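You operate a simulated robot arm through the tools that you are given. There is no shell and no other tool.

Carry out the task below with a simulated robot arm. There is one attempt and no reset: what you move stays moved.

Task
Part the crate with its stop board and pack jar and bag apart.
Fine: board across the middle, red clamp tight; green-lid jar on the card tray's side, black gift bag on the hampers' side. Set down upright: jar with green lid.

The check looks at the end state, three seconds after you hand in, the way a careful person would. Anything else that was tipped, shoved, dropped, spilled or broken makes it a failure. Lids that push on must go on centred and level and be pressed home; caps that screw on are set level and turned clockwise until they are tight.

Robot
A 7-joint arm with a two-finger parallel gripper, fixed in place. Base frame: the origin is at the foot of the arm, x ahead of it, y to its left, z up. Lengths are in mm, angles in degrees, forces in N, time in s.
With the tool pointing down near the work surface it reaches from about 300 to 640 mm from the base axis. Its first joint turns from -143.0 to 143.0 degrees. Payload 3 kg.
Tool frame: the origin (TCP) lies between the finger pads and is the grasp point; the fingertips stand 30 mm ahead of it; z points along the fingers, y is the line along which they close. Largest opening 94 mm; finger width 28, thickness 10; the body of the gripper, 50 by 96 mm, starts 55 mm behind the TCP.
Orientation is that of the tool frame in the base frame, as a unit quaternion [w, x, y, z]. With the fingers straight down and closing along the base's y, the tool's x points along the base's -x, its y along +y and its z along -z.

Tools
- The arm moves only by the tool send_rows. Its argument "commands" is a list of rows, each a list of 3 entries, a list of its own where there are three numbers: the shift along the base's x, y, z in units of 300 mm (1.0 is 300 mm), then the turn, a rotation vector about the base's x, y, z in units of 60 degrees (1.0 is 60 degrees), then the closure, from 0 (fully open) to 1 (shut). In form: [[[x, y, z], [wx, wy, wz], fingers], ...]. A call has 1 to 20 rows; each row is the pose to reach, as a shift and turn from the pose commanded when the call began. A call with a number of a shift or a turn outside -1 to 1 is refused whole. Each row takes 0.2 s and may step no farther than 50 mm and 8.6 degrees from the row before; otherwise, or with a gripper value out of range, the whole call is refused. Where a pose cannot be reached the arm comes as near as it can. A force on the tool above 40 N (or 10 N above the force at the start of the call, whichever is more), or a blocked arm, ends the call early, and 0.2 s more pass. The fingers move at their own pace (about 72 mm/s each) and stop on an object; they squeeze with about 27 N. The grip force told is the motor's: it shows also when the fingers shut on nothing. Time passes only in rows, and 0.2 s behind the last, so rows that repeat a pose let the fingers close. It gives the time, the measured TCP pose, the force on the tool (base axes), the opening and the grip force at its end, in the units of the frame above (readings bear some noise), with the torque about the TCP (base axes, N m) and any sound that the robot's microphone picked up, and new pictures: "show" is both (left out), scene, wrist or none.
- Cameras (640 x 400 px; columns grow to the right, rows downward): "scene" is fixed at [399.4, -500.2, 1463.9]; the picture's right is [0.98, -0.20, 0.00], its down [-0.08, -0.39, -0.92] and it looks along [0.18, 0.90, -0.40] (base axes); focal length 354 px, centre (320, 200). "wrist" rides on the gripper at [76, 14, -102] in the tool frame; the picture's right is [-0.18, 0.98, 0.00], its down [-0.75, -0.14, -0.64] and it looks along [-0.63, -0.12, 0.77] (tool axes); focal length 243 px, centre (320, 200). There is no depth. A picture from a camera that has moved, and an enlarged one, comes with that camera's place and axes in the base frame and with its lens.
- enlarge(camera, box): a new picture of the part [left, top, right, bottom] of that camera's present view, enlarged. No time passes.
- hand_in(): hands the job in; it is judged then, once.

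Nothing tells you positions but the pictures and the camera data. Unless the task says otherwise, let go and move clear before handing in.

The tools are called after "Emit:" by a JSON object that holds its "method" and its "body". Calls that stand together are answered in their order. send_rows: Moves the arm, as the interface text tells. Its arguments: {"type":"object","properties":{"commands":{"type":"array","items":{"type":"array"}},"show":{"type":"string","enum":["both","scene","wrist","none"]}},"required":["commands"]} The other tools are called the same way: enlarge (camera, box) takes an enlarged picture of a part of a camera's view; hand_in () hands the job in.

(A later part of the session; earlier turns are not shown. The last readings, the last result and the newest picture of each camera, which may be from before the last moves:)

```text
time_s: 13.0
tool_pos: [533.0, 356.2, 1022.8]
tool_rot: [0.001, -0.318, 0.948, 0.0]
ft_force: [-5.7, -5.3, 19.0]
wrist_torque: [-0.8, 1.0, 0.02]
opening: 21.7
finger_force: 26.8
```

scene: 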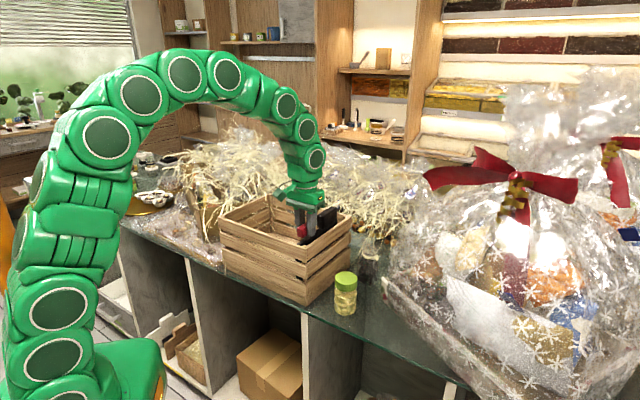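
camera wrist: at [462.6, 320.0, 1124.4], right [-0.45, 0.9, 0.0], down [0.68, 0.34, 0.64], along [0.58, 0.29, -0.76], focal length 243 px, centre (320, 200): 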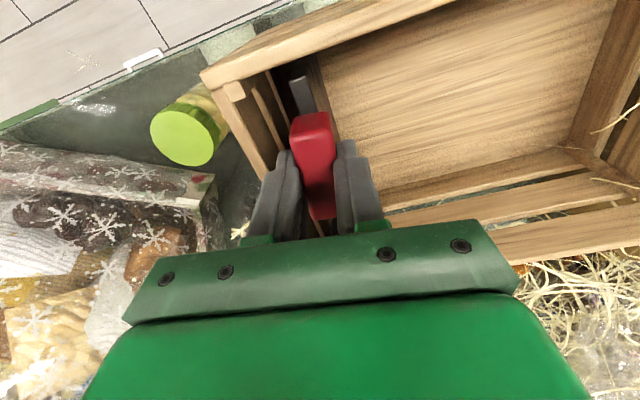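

There's a steady upward push with a pitching moment that I don't fully understand. I'll release, rise a bit and look at the clamp again.

Emit:
{"method": "send_rows", "body": {"commands": [[[0, 0, 0], [0, 0, 0], 0.5], [[0, 0, 0], [0, 0, 0], 0.45], [[0, 0, 0.07], [0, 0, 0.07], 0.45], [[0, 0, 0.14], [0, 0, 0.14], 0.45]], "show": "both"}}

```text
time_s: 14.0
tool_pos: [530.8, 357.3, 1063.9]
tool_rot: [0.003, -0.388, 0.922, 0.001]
ft_force: [0.4, -0.1, -1.5]
wrist_torque: [0.02, 0.0, 0.0]
opening: 51.9
finger_force: 0.1
camera wrist: at [466.4, 311.4, 1166.3], right [-0.57, 0.82, 0.0], down [0.63, 0.44, 0.65], along [0.53, 0.37, -0.76], focal length 243 px, centre (320, 200)
```

scene: 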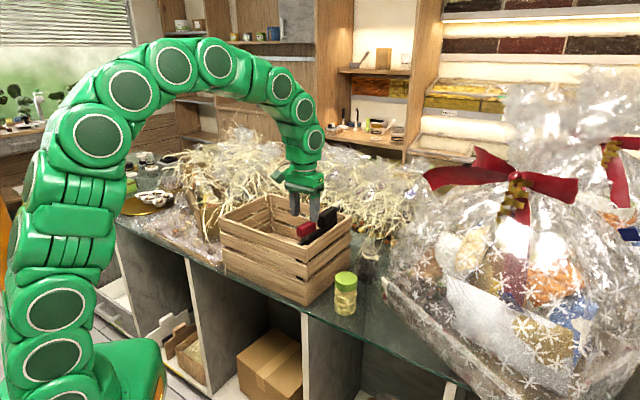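
wrist: 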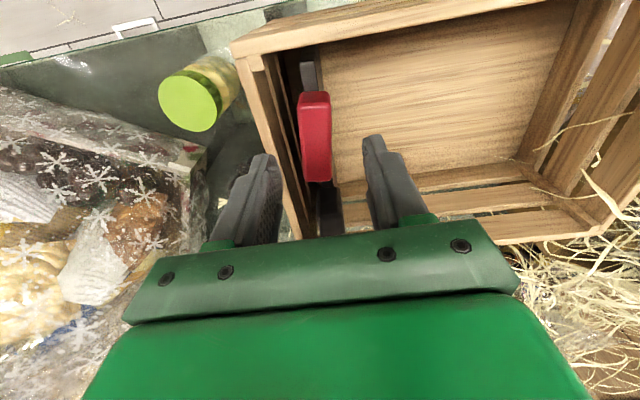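

Emit:
{"method": "enlarge", "body": {"camera": "wrist", "box": [240, 30, 400, 230]}}

Emit:
{"method": "enlarge", "body": {"camera": "scene", "box": [285, 195, 365, 245]}}

```text
2.00 times, centred on (320, 130) of wrist
camera zoom: at [466.4, 311.4, 1166.3], right [-0.57, 0.82, 0.0], down [0.63, 0.44, 0.65], along [0.53, 0.37, -0.76], focal length 485 px, centre (320, 340)
```

zoom: 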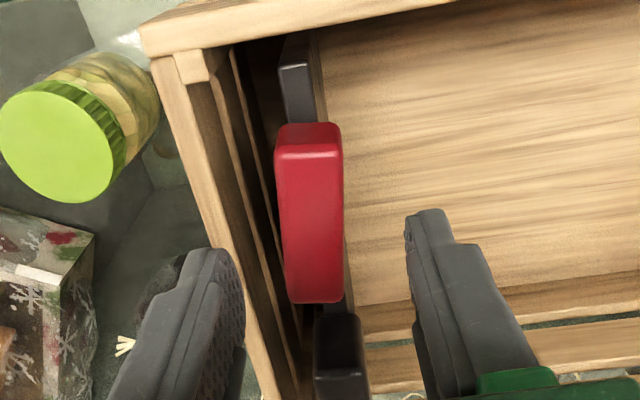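

```text
8.00 times, centred on (325, 220) of scene
camera zoom: at [399.4, -500.2, 1463.9], right [0.98, -0.2, 0.0], down [-0.08, -0.39, -0.92], along [0.18, 0.9, -0.4], focal length 2833 px, centre (280, 40)
```

zoom: 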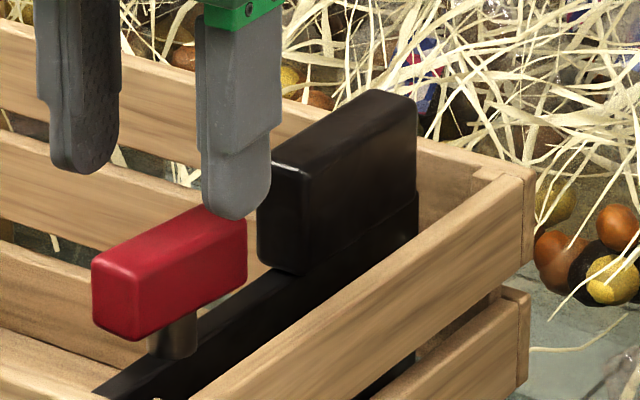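

The bar has turned about 7° clockwise with the gripper, so clockwise moves it and counter-clockwise is at the loose stop. I'll re-grip higher on the bar and turn it back counter-clockwise to be sure it's loose before sliding.

Emit:
{"method": "send_rows", "body": {"commands": [[[0.004, 0, -0.04], [0, 0, -0.08], 0.55], [[0.004, 0, -0.08], [0, 0, -0.13], 0.55], [[0.004, 0, -0.115], [0, 0, -0.13], 0.55], [[0.004, 0, -0.115], [0, 0, -0.13], 1], [[0.004, 0, -0.115], [0, 0, -0.13], 1], [[0.004, 0, -0.115], [0, 0, -0.13], 1]], "show": "wrist"}}

```text
time_s: 15.4
tool_pos: [534.0, 356.1, 1030.3]
tool_rot: [0.002, -0.323, 0.946, 0.001]
ft_force: [-0.3, -0.6, -0.5]
wrist_torque: [-0.16, 0.07, 0.03]
opening: 21.7
finger_force: 27.4
camera wrist: at [464.4, 319.4, 1132.1], right [-0.46, 0.89, 0.0], down [0.68, 0.35, 0.64], along [0.57, 0.29, -0.76], focal length 243 px, centre (320, 200)
```

wrist: 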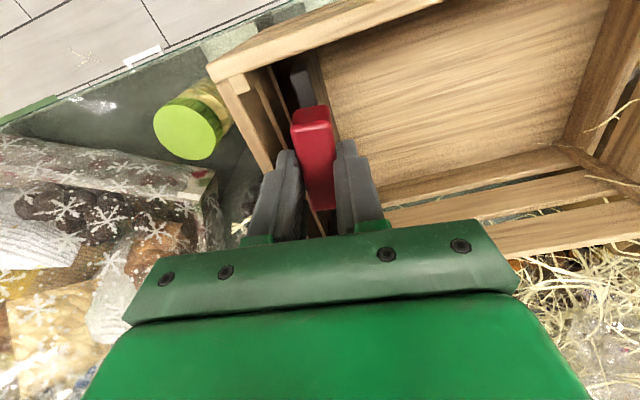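

Clean grip with low forces now. I'll turn it back counter-clockwise about 7°.

Emit:
{"method": "send_rows", "body": {"commands": [[[0, 0, 0], [0, 0, 0.05], 1], [[0, 0, 0], [0, 0, 0.1], 1], [[0, 0, 0], [0, 0, 0.1], 1]], "show": "wrist"}}

```text
time_s: 16.2
tool_pos: [534.3, 355.1, 1030.0]
tool_rot: [0.001, -0.373, 0.928, 0.001]
ft_force: [0.1, 4.2, -0.9]
wrist_torque: [-0.18, 0.17, 0.04]
opening: 21.7
finger_force: 27.1
camera wrist: at [468.5, 311.8, 1132.1], right [-0.55, 0.84, 0.0], down [0.64, 0.42, 0.64], along [0.54, 0.35, -0.76], focal length 243 px, centre (320, 200)
```

wrist: 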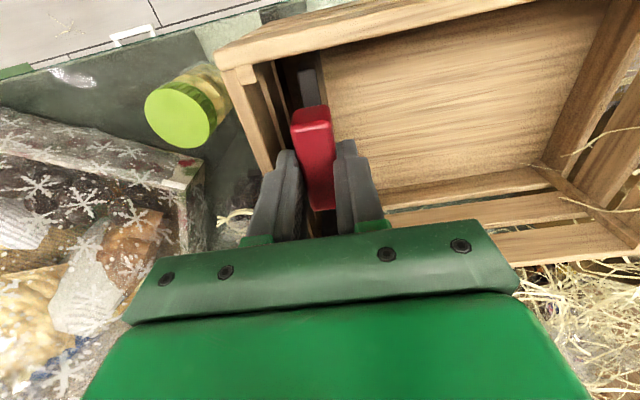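

It turns freely back. I'll continue counter-clockwise a little to see if there's a loose stop.

Emit:
{"method": "send_rows", "body": {"commands": [[[0, 0, 0], [0, 0, 0.06], 1], [[0, 0, 0], [0, 0, 0.12], 1], [[0, 0, 0], [0, 0, 0.18], 1], [[0, 0, 0], [0, 0, 0.18], 1]], "show": "wrist"}}

```text
time_s: 17.2
tool_pos: [533.0, 353.9, 1030.5]
tool_rot: [0.003, -0.457, 0.889, 0.0]
ft_force: [0.0, 0.9, 9.2]
wrist_torque: [-0.02, 0.06, -1.0]
opening: 26.2
finger_force: 27.3
camera wrist: at [477.4, 300.0, 1131.9], right [-0.69, 0.72, 0.0], down [0.55, 0.53, 0.65], along [0.46, 0.45, -0.76], focal length 243 px, centre (320, 200)
```

wrist: 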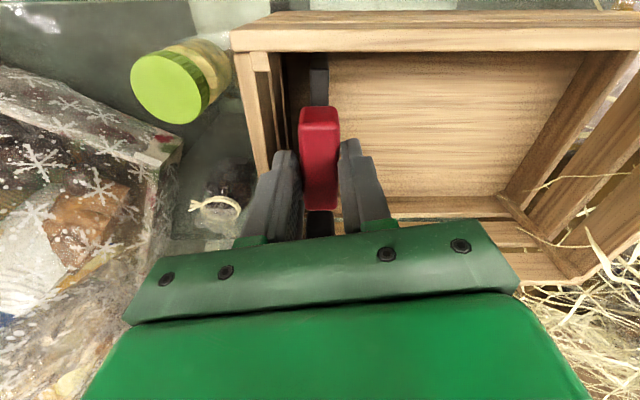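

There's a stop at about yaw 44° (bar in line with the board). I'll return to that alignment and gently try sliding the board 10 mm toward the middle.

Emit:
{"method": "send_rows", "body": {"commands": [[[0, 0, 0], [0, 0, -0.09], 1], [[0, 0, 0], [0, 0, -0.18], 1], [[0, 0, 0], [0, 0, -0.18], 1], [[-0.012, 0.012, 0], [0, 0, -0.18], 1], [[-0.024, 0.024, 0], [0, 0, -0.18], 1], [[-0.024, 0.024, 0], [0, 0, -0.18], 1]], "show": "wrist"}}

```text
time_s: 18.6
tool_pos: [525.2, 362.6, 1030.4]
tool_rot: [0.001, -0.371, 0.928, 0.001]
ft_force: [-4.4, -4.8, 0.5]
wrist_torque: [-0.21, 0.1, -0.03]
opening: 21.7
finger_force: 27.0
camera wrist: at [460.5, 319.6, 1131.3], right [-0.55, 0.84, 0.0], down [0.64, 0.42, 0.64], along [0.54, 0.35, -0.76], focal length 243 px, centre (320, 200)
```

wrist: 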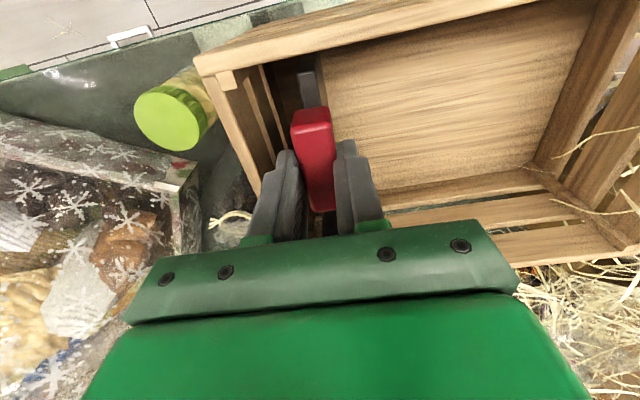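

The board slides freely along with the clamp, so it's loose. I'll slide it further toward the crate middle in small steps, watching force.

Emit:
{"method": "send_rows", "body": {"commands": [[[-0.034, 0.03, 0], [0, 0, 0], 1], [[-0.066, 0.063, 0], [0, 0, 0], 1], [[-0.098, 0.096, 0], [0, 0, 0], 1], [[-0.13, 0.129, 0], [0, 0, 0], 1], [[-0.162, 0.161, 0], [0, 0, 0], 1], [[-0.162, 0.161, 0], [0, 0, 0], 1]], "show": "both"}}

```text
time_s: 20.0
tool_pos: [476.2, 410.3, 1030.2]
tool_rot: [0.002, -0.373, 0.928, 0.0]
ft_force: [-0.1, 0.2, -0.2]
wrist_torque: [-0.24, 0.18, -0.08]
opening: 21.6
finger_force: 27.0
camera wrist: at [410.9, 367.2, 1132.1], right [-0.55, 0.84, 0.0], down [0.64, 0.42, 0.64], along [0.54, 0.35, -0.76], focal length 243 px, centre (320, 200)
```

scene: 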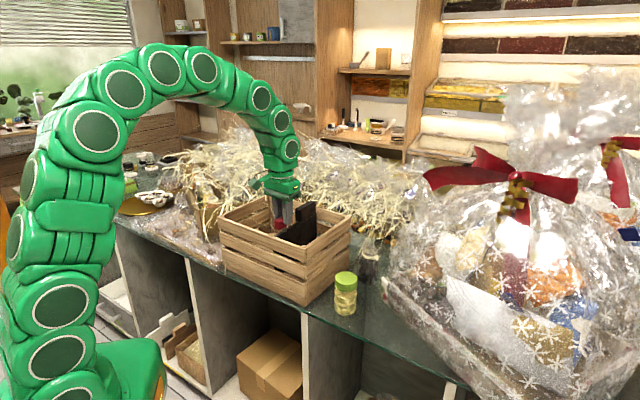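
wrist: 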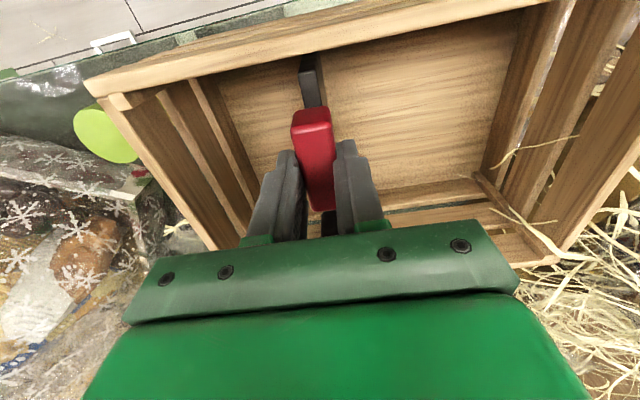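

The board slides along smoothly, staying square. About 40 mm more to the middle; I'll slide and then inspect.

Emit:
{"method": "send_rows", "body": {"commands": [[[-0.032, 0.032, 0], [0, 0, 0], 1], [[-0.063, 0.064, 0], [0, 0, 0], 1], [[-0.094, 0.095, 0], [0, 0, 0], 1], [[-0.094, 0.095, 0], [0, 0, 0], 1]], "show": "both"}}

Emit:
{"method": "enlarge", "body": {"camera": "scene", "box": [210, 180, 360, 310]}}

Emit:
{"method": "enlarge", "body": {"camera": "wrist", "box": [0, 0, 640, 20]}}

```text
time_s: 21.0
tool_pos: [449.9, 439.4, 1029.8]
tool_rot: [0.003, -0.372, 0.928, 0.001]
ft_force: [-7.8, -7.4, 7.1]
wrist_torque: [-0.11, -0.03, 0.01]
opening: 21.8
finger_force: 27.1
camera wrist: at [384.4, 395.7, 1131.4], right [-0.55, 0.84, 0.0], down [0.64, 0.42, 0.65], along [0.54, 0.35, -0.76], focal length 243 px, centre (320, 200)
```

scene: 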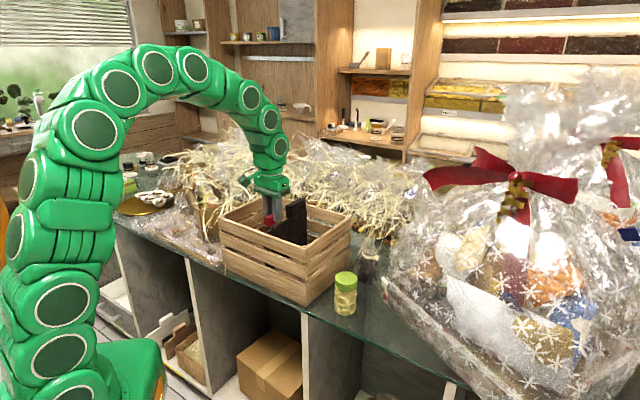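
wrist: 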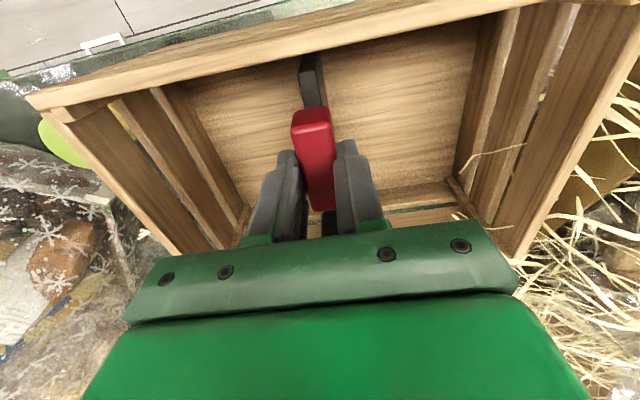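

```text
3.08 times, centred on (285, 245) of scene
camera zoom: at [399.4, -500.2, 1463.9], right [0.98, -0.2, 0.0], down [-0.08, -0.39, -0.92], along [0.18, 0.9, -0.4], focal length 1090 px, centre (428, 62)
```

zoom: 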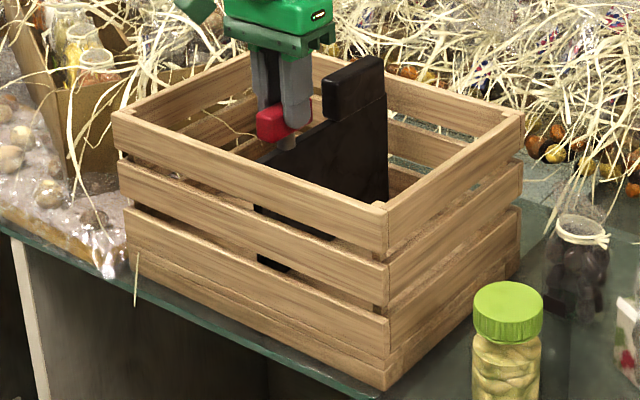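

```text
1.00 times, centred on (320, 10) of wrist (not enlarged: the box is as wide or as high as the picture)
camera zoom: at [384.4, 395.7, 1131.4], right [-0.55, 0.84, 0.0], down [0.64, 0.42, 0.65], along [0.54, 0.35, -0.76], focal length 243 px, centre (320, 390)
```

zoom: 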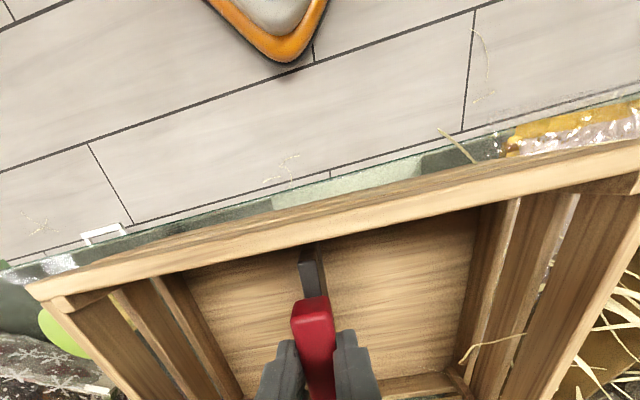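

The board now looks roughly mid-crate. I'll release and back off to get a clear overhead view for measuring how well it's centred.

Emit:
{"method": "send_rows", "body": {"commands": [[[0, 0, 0], [0, 0, 0], 0.5], [[0, 0, 0], [0, 0, 0], 0.4], [[0, 0, 0.1], [0, 0, 0], 0.4], [[0, 0, 0.25], [0, 0, 0], 0], [[-0.05, -0.05, 0.4], [0, 0, 0], 0], [[-0.1, -0.1, 0.55], [0, 0, 0], 0], [[-0.15, -0.15, 0.69], [0, 0, 0], 0], [[-0.22, -0.22, 0.8], [0, 0, 0], 0]], "show": "both"}}

Emit:
{"method": "enlarge", "body": {"camera": "wrist", "box": [180, 0, 500, 200]}}

Emit:
{"method": "enlarge", "body": {"camera": "scene", "box": [210, 180, 360, 310]}}

```text
time_s: 22.8
tool_pos: [384.0, 378.3, 1269.0]
tool_rot: [0.002, -0.372, 0.928, 0.001]
ft_force: [-0.4, 0.2, -0.1]
wrist_torque: [0.01, 0.01, 0.04]
opening: 94.1
finger_force: 0.1
camera wrist: at [318.7, 334.2, 1369.7], right [-0.55, 0.84, 0.0], down [0.64, 0.42, 0.65], along [0.54, 0.35, -0.76], focal length 243 px, centre (320, 200)
```

scene: 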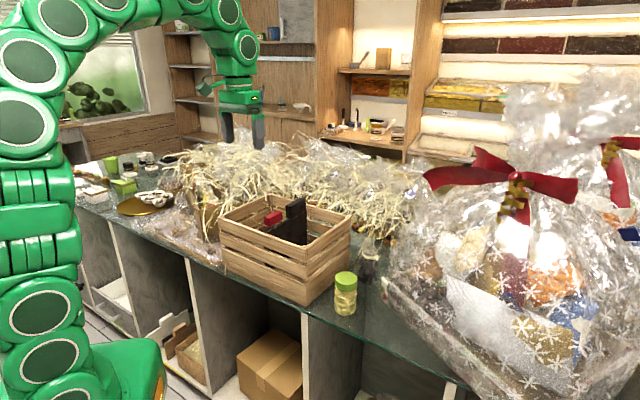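
wrist: 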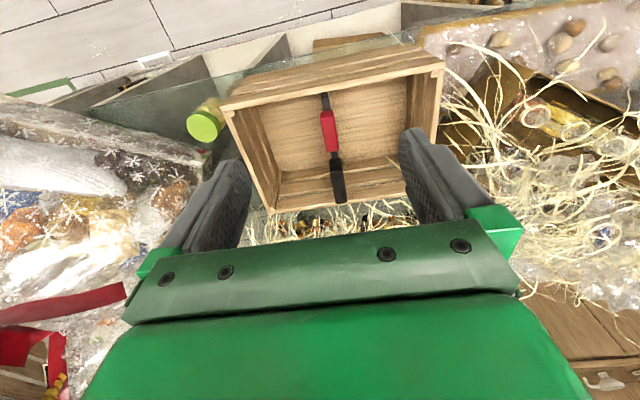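

```text
2.00 times, centred on (340, 100) of wrist
camera zoom: at [318.7, 334.2, 1369.7], right [-0.55, 0.84, 0.0], down [0.64, 0.42, 0.65], along [0.54, 0.35, -0.76], focal length 485 px, centre (280, 400)
```

zoom: 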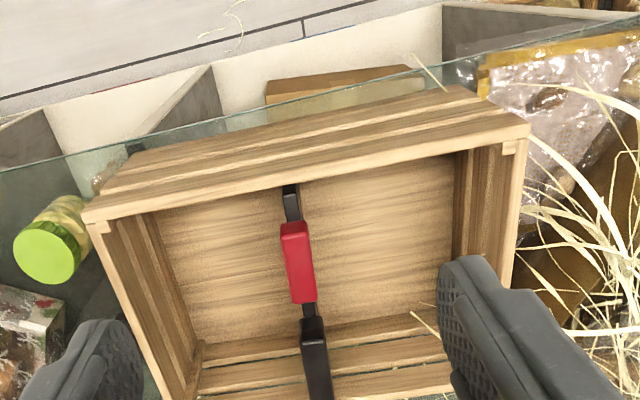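

```text
3.08 times, centred on (285, 245) of scene
camera zoom: at [399.4, -500.2, 1463.9], right [0.98, -0.2, 0.0], down [-0.08, -0.39, -0.92], along [0.18, 0.9, -0.4], focal length 1090 px, centre (428, 62)
```

zoom: 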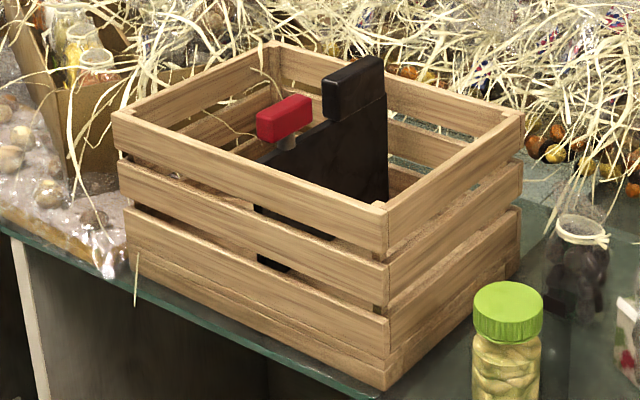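

The board measures about 4 mm short of centre, square to the walls. I'll re-grip the red bar, nudge the board 4 mm, then turn the clamp clockwise while watching torque.

Emit:
{"method": "send_rows", "body": {"commands": [[[0.07, 0.07, -0.1], [0, 0, 0], 0.3], [[0.14, 0.14, -0.22], [0, 0, 0], 0.5], [[0.2, 0.2, -0.36], [0, 0, 0], 0.55], [[0.22, 0.22, -0.5], [0, 0, 0], 0.55], [[0.22, 0.22, -0.64], [0, 0, 0], 0.55], [[0.22, 0.22, -0.72], [0, 0, 0], 0.55], [[0.22, 0.22, -0.8], [0, 0, 0], 0.55], [[0.22, 0.22, -0.8], [0, 0, 0], 0.55], [[0.22, 0.22, -0.8], [0, 0, 0], 1], [[0.22, 0.22, -0.8], [0, 0, 0], 1]], "show": "wrist"}}

```text
time_s: 25.0
tool_pos: [448.6, 442.0, 1029.7]
tool_rot: [0.002, -0.372, 0.928, 0.0]
ft_force: [0.8, 1.3, -0.3]
wrist_torque: [0.46, -0.5, -0.02]
opening: 21.6
finger_force: 27.2
camera wrist: at [383.7, 398.9, 1131.2], right [-0.55, 0.84, 0.0], down [0.64, 0.42, 0.64], along [0.54, 0.35, -0.76], focal length 243 px, centre (320, 200)
```

wrist: 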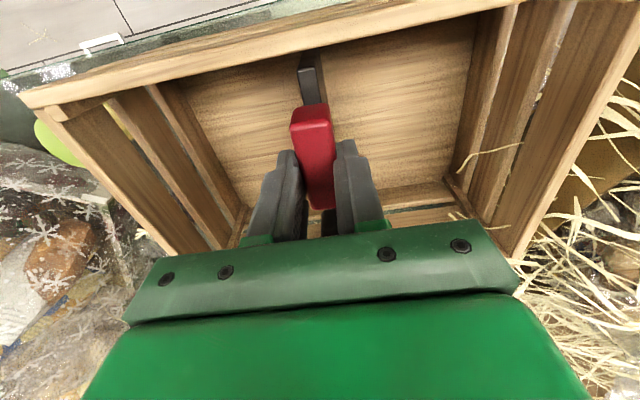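

Gripped cleanly. I'll nudge the board the last few mm and start turning clockwise.

Emit:
{"method": "send_rows", "body": {"commands": [[[-0.008, 0.008, 0], [0, 0, 0], 1], [[-0.008, 0.008, 0], [0, 0, 0], 1], [[-0.008, 0.008, 0], [0, 0, -0.1], 1], [[-0.008, 0.008, 0], [0, 0, -0.2], 1], [[-0.008, 0.008, 0], [0, 0, -0.3], 1], [[-0.008, 0.008, 0], [0, 0, -0.3], 1]], "show": "wrist"}}

```text
time_s: 26.4
tool_pos: [445.9, 441.9, 1030.1]
tool_rot: [0.003, -0.221, 0.975, 0.001]
ft_force: [3.4, 2.1, -0.2]
wrist_torque: [0.07, -0.03, -0.02]
opening: 21.5
finger_force: 26.7
camera wrist: at [371.5, 421.3, 1131.3], right [-0.26, 0.97, 0.0], down [0.74, 0.2, 0.65], along [0.62, 0.17, -0.76], focal length 243 px, centre (320, 200)
```

wrist: 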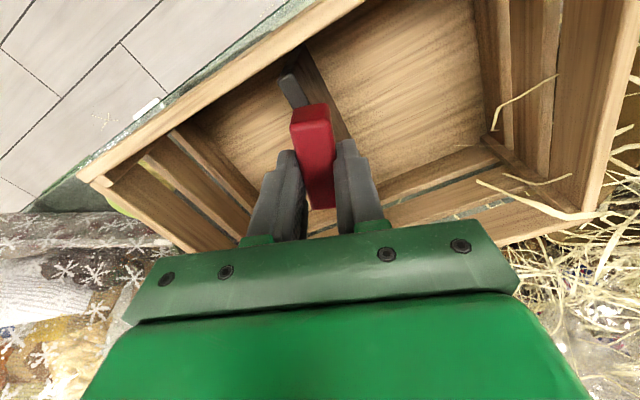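

It's turning freely. I'll continue clockwise in steps.

Emit:
{"method": "send_rows", "body": {"commands": [[[0, 0, 0], [0, 0, -0.1], 1], [[0, 0, 0], [0, 0, -0.2], 1], [[0, 0, 0], [0, 0, -0.3], 1], [[0, 0, 0], [0, 0, -0.4], 1], [[0, 0, 0], [0, 0, -0.5], 1], [[0, 0, 0], [0, 0, -0.5], 1]], "show": "wrist"}}

```text
time_s: 27.8
tool_pos: [446.4, 441.9, 1030.0]
tool_rot: [0.002, 0.038, 0.999, 0.001]
ft_force: [3.0, 2.5, 11.2]
wrist_torque: [0.08, 0.61, 0.0]
opening: 21.4
finger_force: 27.1
camera wrist: at [371.6, 460.7, 1131.3], right [0.26, 0.97, 0.0], down [0.74, -0.2, 0.65], along [0.62, -0.17, -0.76], focal length 243 px, centre (320, 200)
```

wrist: 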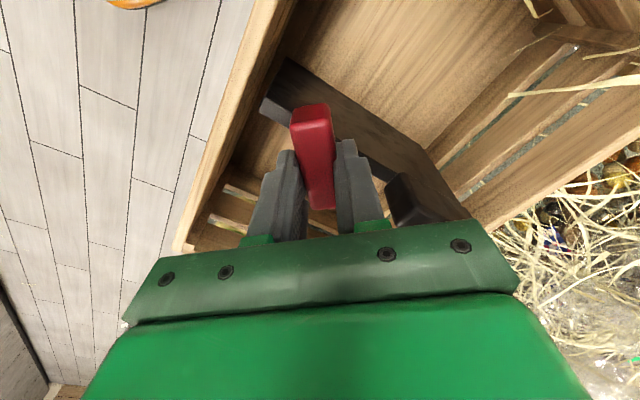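

Still turning freely, now about 48° from the loose stop. Continuing clockwise.

Emit:
{"method": "send_rows", "body": {"commands": [[[0, 0, 0], [0, 0, -0.1], 1], [[0, 0, 0], [0, 0, -0.2], 1], [[0, 0, 0], [0, 0, -0.3], 1], [[0, 0, 0], [0, 0, -0.4], 1], [[0, 0, 0], [0, 0, -0.5], 1], [[0, 0, 0], [0, 0, -0.5], 1]], "show": "wrist"}}

```text
time_s: 29.2
tool_pos: [448.1, 442.9, 1029.5]
tool_rot: [0.002, 0.296, 0.955, -0.001]
ft_force: [-6.3, -5.8, 0.8]
wrist_torque: [-0.18, 0.15, 0.03]
opening: 22.0
finger_force: 26.9
camera wrist: at [391.8, 496.4, 1130.9], right [0.71, 0.71, 0.0], down [0.54, -0.54, 0.65], along [0.46, -0.46, -0.76], focal length 243 px, centre (320, 200)
```

wrist: 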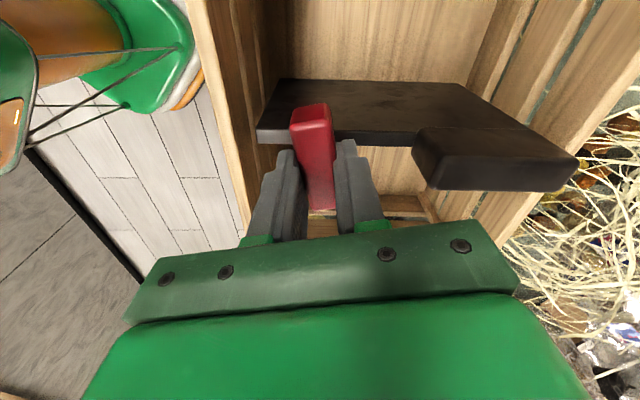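

Turned about 78° and still following. I'll continue in smaller steps past 90°.

Emit:
{"method": "send_rows", "body": {"commands": [[[0, 0, 0], [0, 0, -0.08], 1], [[0, 0, 0], [0, 0, -0.16], 1], [[0, 0, 0], [0, 0, -0.24], 1], [[0, 0, 0], [0, 0, -0.32], 1], [[0, 0, 0], [0, 0, -0.32], 1]], "show": "wrist"}}

```text
time_s: 30.4
tool_pos: [447.6, 442.3, 1030.6]
tool_rot: [0.002, 0.451, 0.893, -0.001]
ft_force: [0.5, 1.7, 0.4]
wrist_torque: [0.0, -0.08, 0.8]
opening: 24.5
finger_force: 26.1
camera wrist: at [413.0, 511.3, 1131.5], right [0.9, 0.44, 0.0], down [0.33, -0.69, 0.65], along [0.28, -0.58, -0.76], focal length 243 px, centre (320, 200)
```

wrist: 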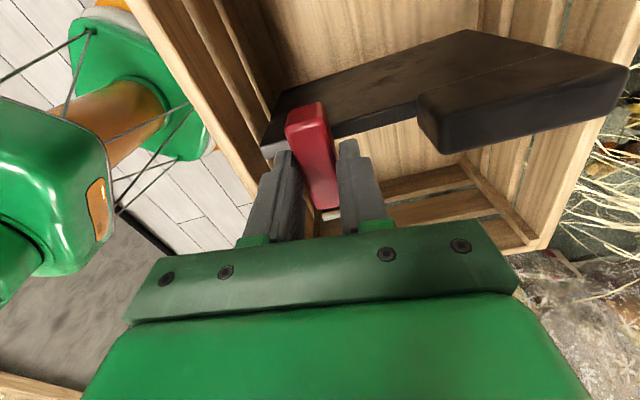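

The bar now hits a stop at roughly a quarter turn (torque 0.8, fingers skewing). I'll press a touch more into tightness, then ease back.

Emit:
{"method": "send_rows", "body": {"commands": [[[0, 0, 0], [0, 0, -0.06], 1], [[0, 0, 0], [0, 0, -0.06], 1], [[0, 0, 0], [0, 0, 0.08], 1], [[0, 0, 0], [0, 0, 0.08], 1]], "show": "wrist"}}

```text
time_s: 31.4
tool_pos: [447.6, 442.2, 1030.0]
tool_rot: [0.002, 0.412, 0.911, 0.0]
ft_force: [6.7, 6.1, 1.6]
wrist_torque: [0.04, -0.17, 0.65]
opening: 22.2
finger_force: 26.7
camera wrist: at [406.4, 508.4, 1131.7], right [0.86, 0.51, 0.0], down [0.39, -0.66, 0.64], along [0.33, -0.55, -0.76], focal length 243 px, centre (320, 200)
```

wrist: 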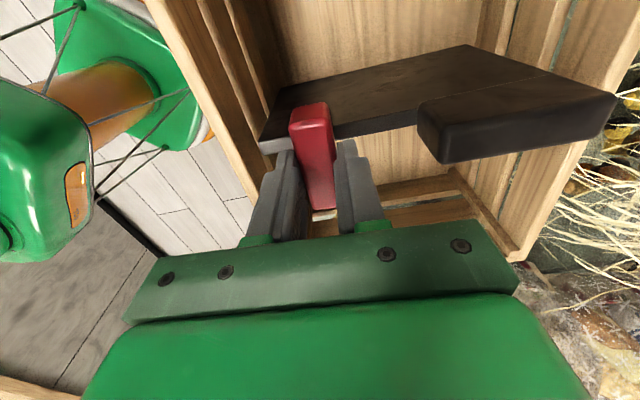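

Clamp bar is now crosswise at its stop. I'll do a tiny 2–3 mm tug to confirm the board resists.

Emit:
{"method": "send_rows", "body": {"commands": [[[-0.008, 0.008, 0], [0, 0, 0], 1], [[-0.008, 0.008, 0], [0, 0, 0], 1]], "show": "none"}}

Emit:
{"method": "send_rows", "body": {"commands": [[[0.008, -0.008, 0], [0, 0, 0], 1], [[0.008, -0.008, 0], [0, 0, 0], 1]], "show": "none"}}

```text
time_s: 32.0
tool_pos: [444.2, 444.8, 1030.5]
tool_rot: [0.001, 0.413, 0.911, -0.001]
ft_force: [3.6, -0.4, 12.0]
wrist_torque: [-0.48, -0.49, 0.76]
opening: 21.8
finger_force: 27.1
```

```text
time_s: 32.6
tool_pos: [445.8, 442.7, 1030.4]
tool_rot: [0.002, 0.412, 0.911, 0.0]
ft_force: [2.3, 6.0, 0.8]
wrist_torque: [0.72, 0.57, 0.77]
opening: 22.0
finger_force: 26.5
```

The clamp has turned a quarter turn to its stop. I'll open just enough to clear the bar, rise, and check the result from above.

Emit:
{"method": "send_rows", "body": {"commands": [[[0, 0, 0], [0, 0, 0], 0.6], [[0, 0, 0], [0, 0, 0], 0.55], [[0, 0, 0.06], [0, 0, 0], 0.55], [[0, 0, 0.15], [0, 0, 0], 0.55], [[0, 0, 0.3], [0, 0, 0.12], 0.3], [[0, 0, 0.44], [0, 0, 0.24], 0], [[0, 0, 0.5], [0, 0, 0.36], 0], [[0, 0, 0.5], [0, 0, 0.48], 0], [[0, 0, 0.5], [0, 0, 0.6], 0], [[0, 0, 0.5], [0, 0, 0.72], 0], [[0, 0, 0.5], [0, 0, 0.84], 0], [[0, 0, 0.5], [0, 0, 0.96], 0]], "show": "both"}}

Emit:
{"method": "enlarge", "body": {"camera": "scene", "box": [210, 180, 360, 310]}}

```text
time_s: 35.2
tool_pos: [447.6, 442.1, 1181.0]
tool_rot: [0.001, -0.079, 0.997, 0.0]
ft_force: [0.0, -0.3, -0.3]
wrist_torque: [0.01, -0.01, -0.03]
opening: 93.7
finger_force: 0.0
camera wrist: at [369.4, 443.4, 1282.1], right [0.03, 1.0, 0.0], down [0.76, -0.02, 0.64], along [0.64, -0.02, -0.76], focal length 243 px, centre (320, 200)
```

scene: 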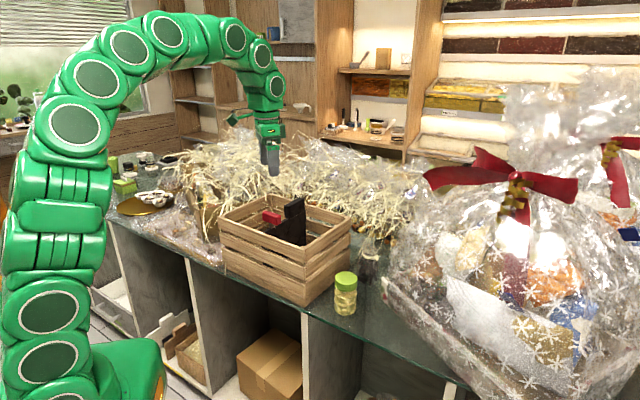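
wrist: 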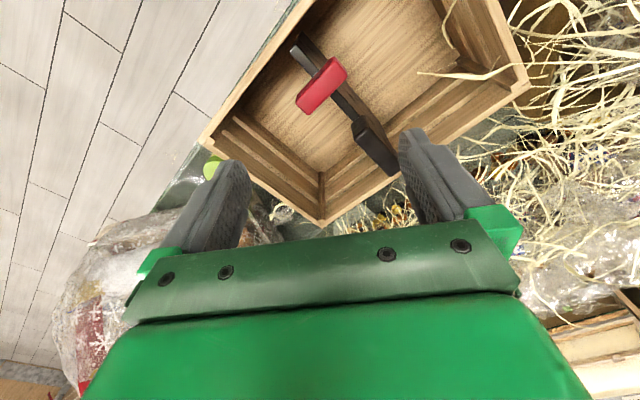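

```text
3.08 times, centred on (285, 245) of scene
camera zoom: at [399.4, -500.2, 1463.9], right [0.98, -0.2, 0.0], down [-0.08, -0.39, -0.92], along [0.18, 0.9, -0.4], focal length 1090 px, centre (428, 62)
```

zoom: 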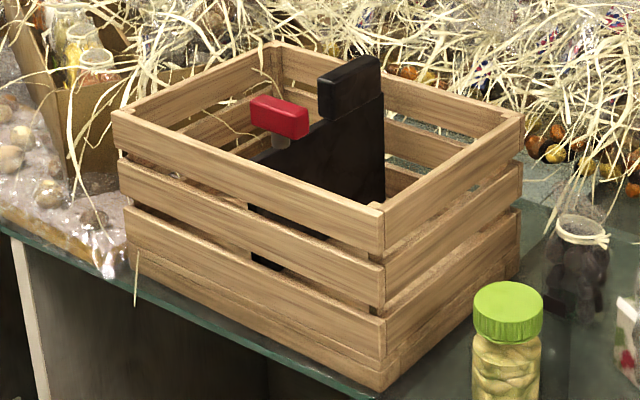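

The board looks mid-crate with the clamp crosswise. Next I'll move above the green-lid jar at about (613, 232), turning the gripper back to align with the crate.

Emit:
{"method": "send_rows", "body": {"commands": [[[0.08, -0.1, 0.02], [0, 0, 0.13], 0], [[0.16, -0.2, 0.02], [0, 0, 0.26], 0], [[0.24, -0.3, 0.02], [0, 0, 0.39], 0], [[0.32, -0.4, 0.0], [0, 0, 0.52], 0], [[0.4, -0.5, 0.0], [0, 0, 0.65], 0], [[0.48, -0.6, -0.05], [0, 0, 0.78], 0], [[0.55, -0.7, -0.12], [0, 0, 0.9], 0], [[0.55, -0.7, -0.2], [0, 0, 0.9], 0], [[0.55, -0.7, -0.2], [0, 0, 0.9], 0]], "show": "both"}}

Emit:
{"method": "enlarge", "body": {"camera": "wrist", "box": [220, 20, 420, 160]}}

```text
time_s: 37.2
tool_pos: [612.5, 231.8, 1120.4]
tool_rot: [0.001, -0.521, 0.853, 0.0]
ft_force: [1.1, -0.1, -0.4]
wrist_torque: [-0.03, 0.01, 0.0]
opening: 94.0
finger_force: 0.1
camera wrist: at [565.0, 169.2, 1221.8], right [-0.79, 0.61, 0.0], down [0.47, 0.6, 0.64], along [0.39, 0.51, -0.76], focal length 243 px, centre (320, 200)
```

scene: 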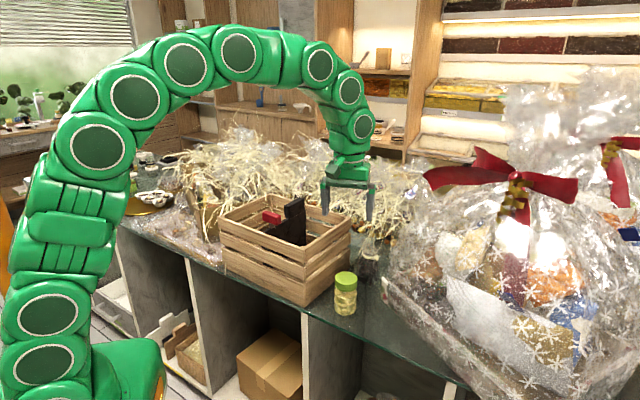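
wrist: 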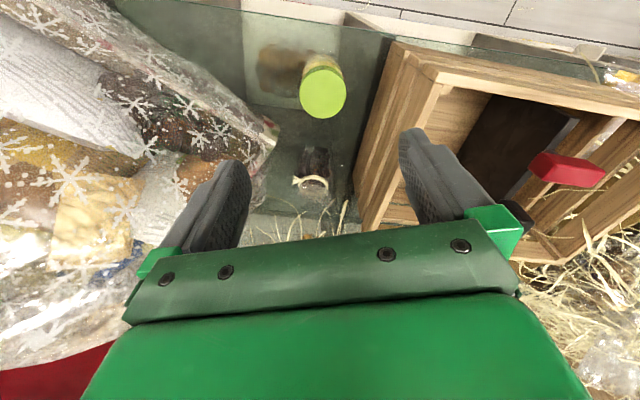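

```text
2.86 times, centred on (320, 90) of wrist
camera zoom: at [565.0, 169.2, 1221.8], right [-0.79, 0.61, 0.0], down [0.47, 0.6, 0.64], along [0.39, 0.51, -0.76], focal length 693 px, centre (320, 514)
```

zoom: 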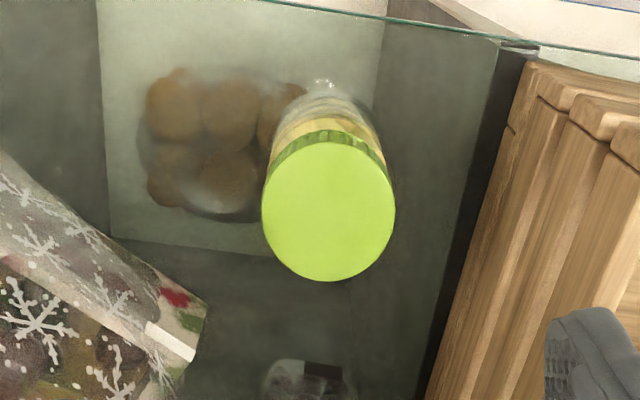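

The jar's lid top is at about (618, 243, 908), diameter ~57 mm. I'll align over it and descend partway to check alignment and reach.

Emit:
{"method": "send_rows", "body": {"commands": [[[0.01, 0.02, -0.1], [0, 0, -0.1], 0], [[0.02, 0.039, -0.22], [0, 0, -0.2], 0], [[0.02, 0.039, -0.35], [0, 0, -0.3], 0], [[0.02, 0.039, -0.48], [0, 0, -0.3], 0], [[0.02, 0.039, -0.52], [0, 0, -0.3], 0], [[0.02, 0.039, -0.52], [0, 0, -0.3], 0]], "show": "both"}}

Emit:
{"method": "enlarge", "body": {"camera": "wrist", "box": [220, 40, 420, 180]}}

```text
time_s: 38.6
tool_pos: [619.6, 245.6, 964.0]
tool_rot: [0.003, -0.382, 0.924, 0.001]
ft_force: [-1.0, 0.1, 0.6]
wrist_torque: [0.01, 0.01, 0.0]
opening: 94.0
finger_force: 0.0
camera wrist: at [555.5, 200.2, 1065.5], right [-0.56, 0.83, 0.0], down [0.63, 0.43, 0.65], along [0.53, 0.36, -0.76], focal length 243 px, centre (320, 200)
```

scene: 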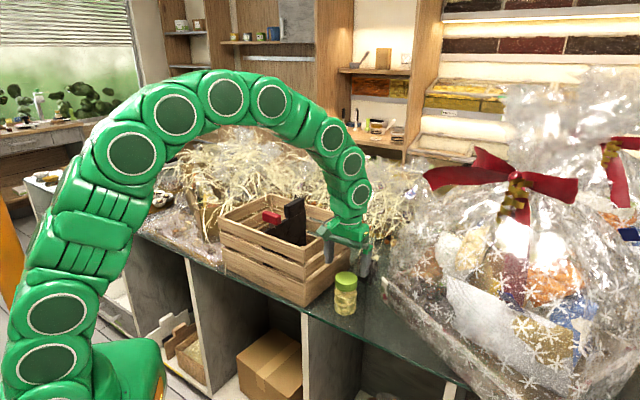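
wrist: 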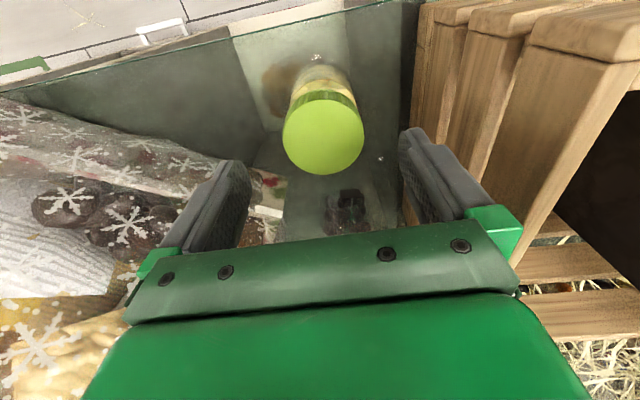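

```text
2.86 times, centred on (320, 110) of wrist
camera zoom: at [555.5, 200.2, 1065.5], right [-0.56, 0.83, 0.0], down [0.63, 0.43, 0.65], along [0.53, 0.36, -0.76], focal length 693 px, centre (320, 457)
```

zoom: 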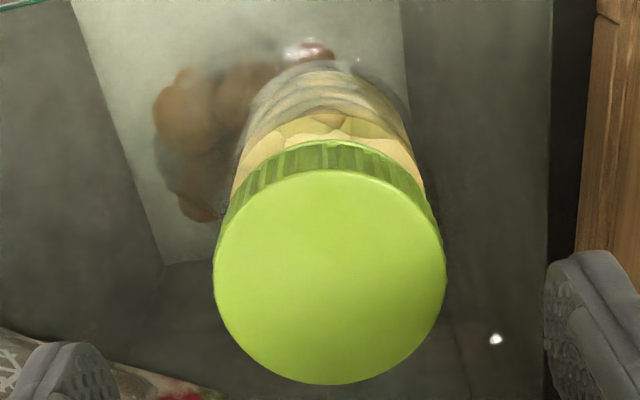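

Alignment is within 3 mm. I'll correct slightly, descend around the lid, and close the fingers.

Emit:
{"method": "send_rows", "body": {"commands": [[[-0.011, 0, -0.05], [0, 0, 0], 0], [[-0.011, 0, -0.13], [0, 0, 0], 0], [[-0.011, 0, -0.21], [0, 0, 0], 0], [[-0.011, 0, -0.21], [0, 0, 0], 0]], "show": "both"}}

Emit:
{"method": "enlarge", "body": {"camera": "scene", "box": [290, 190, 400, 330]}}

```text
time_s: 39.6
tool_pos: [616.6, 244.4, 899.4]
tool_rot: [0.002, -0.382, 0.924, 0.0]
ft_force: [0.2, 0.4, 0.7]
wrist_torque: [0.01, 0.0, -0.01]
opening: 94.2
finger_force: 0.0
camera wrist: at [551.7, 198.5, 1001.4], right [-0.56, 0.83, 0.0], down [0.63, 0.43, 0.64], along [0.53, 0.36, -0.76], focal length 243 px, centre (320, 200)
```

scene: 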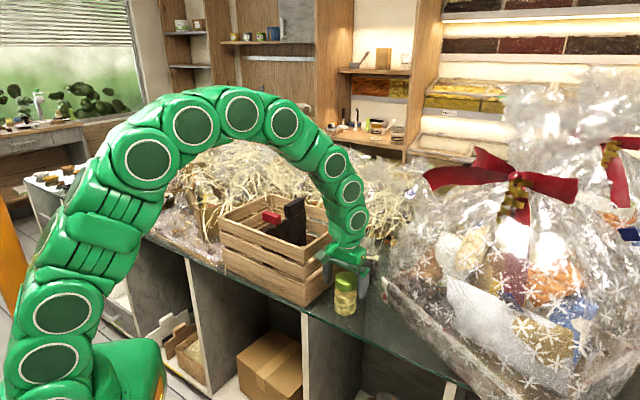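
wrist: 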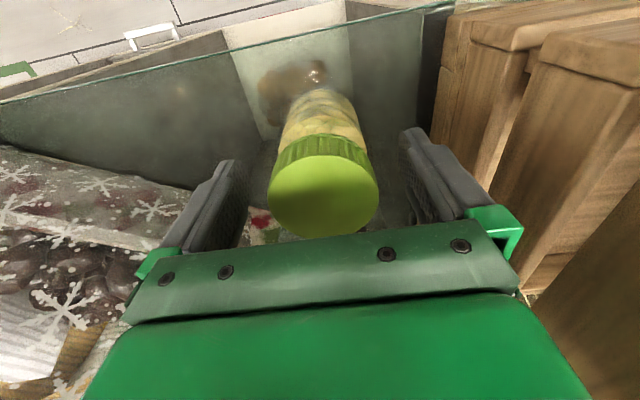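

```text
2.86 times, centred on (345, 260) of scene
camera zoom: at [399.4, -500.2, 1463.9], right [0.98, -0.2, 0.0], down [-0.08, -0.39, -0.92], along [0.18, 0.9, -0.4], focal length 1012 px, centre (249, 29)
```

zoom: 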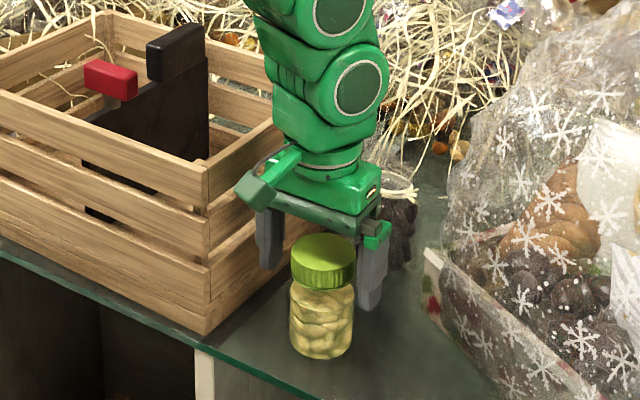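

The jar's lid sits between the fingers. Closing now.

Emit:
{"method": "send_rows", "body": {"commands": [[[0, 0, 0], [0, 0, 0], 0.4], [[0, 0, 0], [0, 0, 0], 1], [[0, 0, 0], [0, 0, 0], 1], [[0, 0, 0], [0, 0, 0], 1]], "show": "wrist"}}

```text
time_s: 40.6
tool_pos: [616.4, 242.1, 899.6]
tool_rot: [0.002, -0.382, 0.924, 0.001]
ft_force: [0.1, 0.4, 0.2]
wrist_torque: [0.01, 0.01, -0.04]
opening: 68.7
finger_force: 27.0
camera wrist: at [551.8, 198.5, 1001.6], right [-0.56, 0.83, 0.0], down [0.63, 0.43, 0.64], along [0.53, 0.36, -0.76], focal length 243 px, centre (320, 200)
```

wrist: 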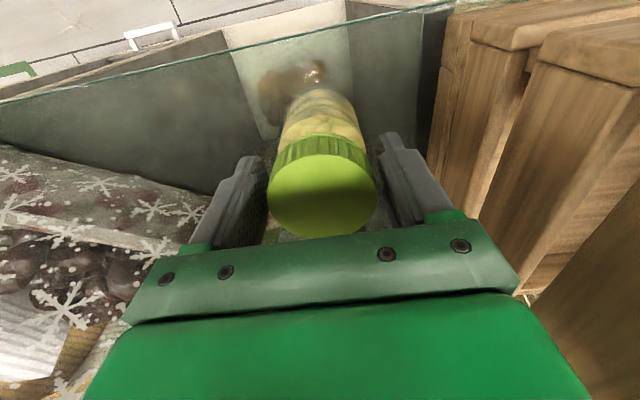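

The fingers stopped at 68.7 mm with full grip force. I'll check contact closely.

Emit:
{"method": "enlarge", "body": {"camera": "wrist", "box": [200, 100, 460, 260]}}

Emit:
{"method": "enlarge", "body": {"camera": "scene", "box": [310, 220, 390, 330]}}

```text
2.46 times, centred on (330, 180) of wrist
camera zoom: at [551.8, 198.5, 1001.6], right [-0.56, 0.83, 0.0], down [0.63, 0.43, 0.64], along [0.53, 0.36, -0.76], focal length 597 px, centre (295, 249)
```

zoom: 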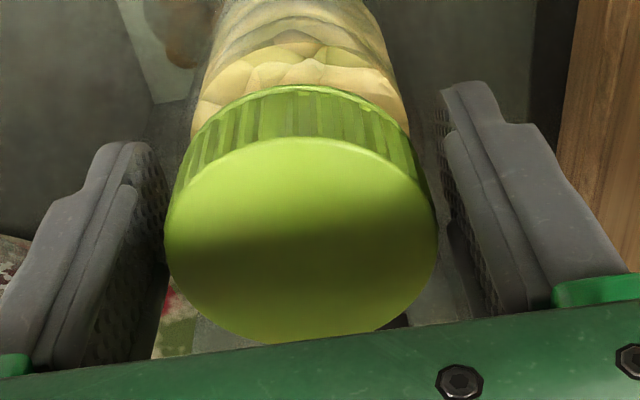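

```text
3.64 times, centred on (350, 275) of scene
camera zoom: at [399.4, -500.2, 1463.9], right [0.98, -0.2, 0.0], down [-0.08, -0.39, -0.92], along [0.18, 0.9, -0.4], focal length 1288 px, centre (211, -73)
```

zoom: 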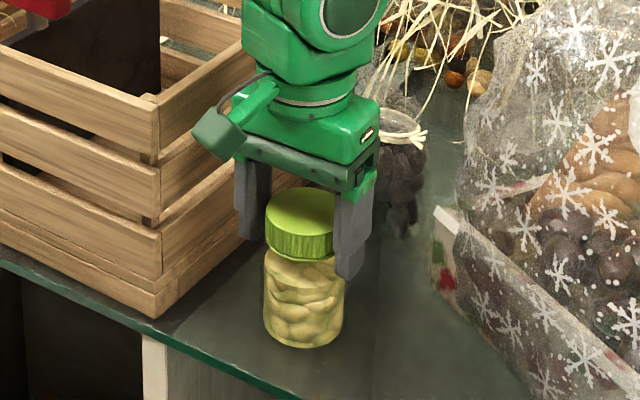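

There's a visible gap to the green lid but contact is felt—likely the clear glass shoulder is wider than it looks. I'll lift 15 mm to test the hold.

Emit:
{"method": "send_rows", "body": {"commands": [[[0, 0, 0.02], [0, 0, 0], 1], [[0, 0, 0.05], [0, 0, 0], 1], [[0, 0, 0.05], [0, 0, 0], 1]], "show": "both"}}

Emit:
{"method": "enlarge", "body": {"camera": "scene", "box": [310, 220, 390, 330]}}

```text
time_s: 41.4
tool_pos: [616.5, 242.5, 915.1]
tool_rot: [0.003, -0.381, 0.924, 0.001]
ft_force: [1.2, 0.3, 3.6]
wrist_torque: [0.05, -0.15, -0.04]
opening: 65.4
finger_force: 27.3
camera wrist: at [551.6, 198.1, 1017.3], right [-0.56, 0.83, 0.0], down [0.63, 0.43, 0.65], along [0.53, 0.36, -0.76], focal length 243 px, centre (320, 200)
```

scene: 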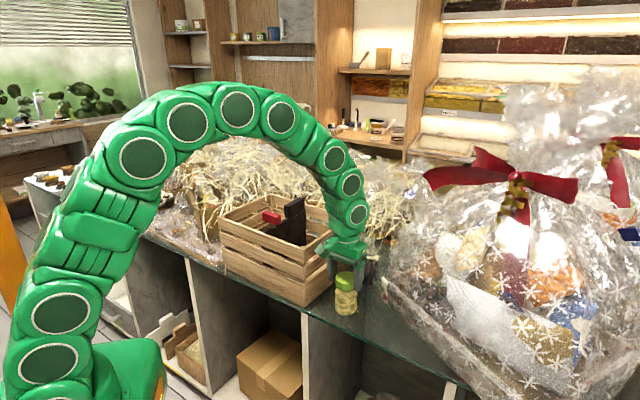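
wrist: 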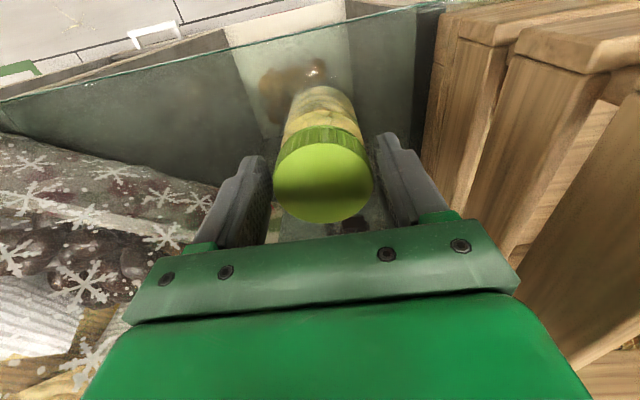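

```text
3.64 times, centred on (350, 275) of scene
camera zoom: at [399.4, -500.2, 1463.9], right [0.98, -0.2, 0.0], down [-0.08, -0.39, -0.92], along [0.18, 0.9, -0.4], focal length 1288 px, centre (211, -73)
```

zoom: 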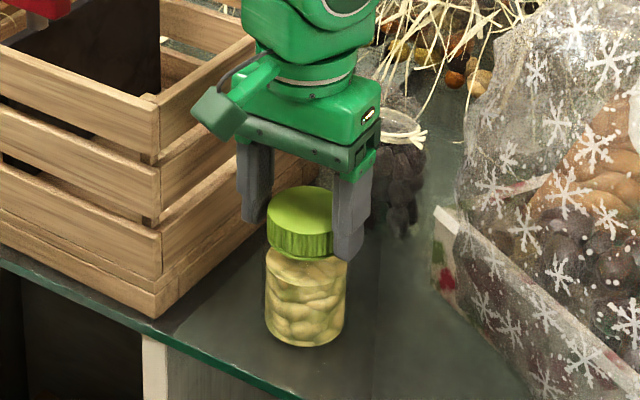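

The jar didn't lift: the fingers slid up a tapering shoulder (opening shrank). I'll look closely at the jar's outline before lowering the grip.

Emit:
{"method": "enlarge", "body": {"camera": "scene", "box": [325, 255, 375, 325]}}

Emit:
{"method": "enlarge", "body": {"camera": "wrist", "box": [220, 60, 420, 230]}}

```text
5.71 times, centred on (350, 290) of scene
camera zoom: at [399.4, -500.2, 1463.9], right [0.98, -0.2, 0.0], down [-0.08, -0.39, -0.92], along [0.18, 0.9, -0.4], focal length 2023 px, centre (149, -314)
```

zoom: 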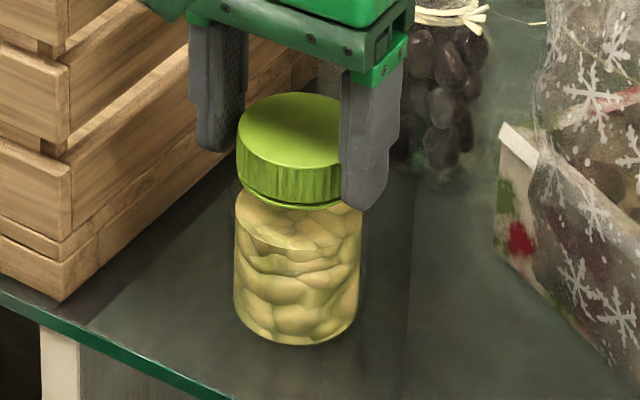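

```text
2.35 times, centred on (320, 145) of wrist
camera zoom: at [551.6, 198.1, 1017.3], right [-0.56, 0.83, 0.0], down [0.63, 0.43, 0.65], along [0.53, 0.36, -0.76], focal length 571 px, centre (320, 329)
```

zoom: 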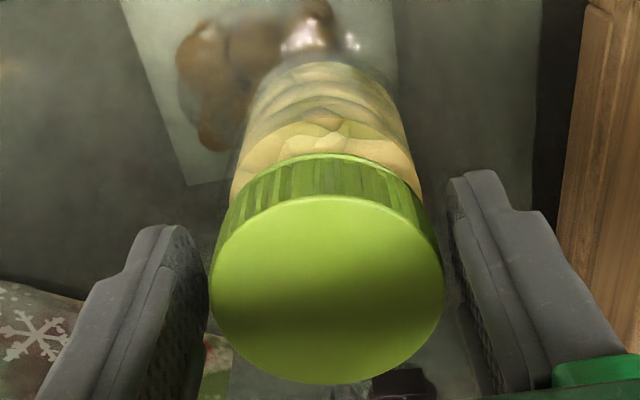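

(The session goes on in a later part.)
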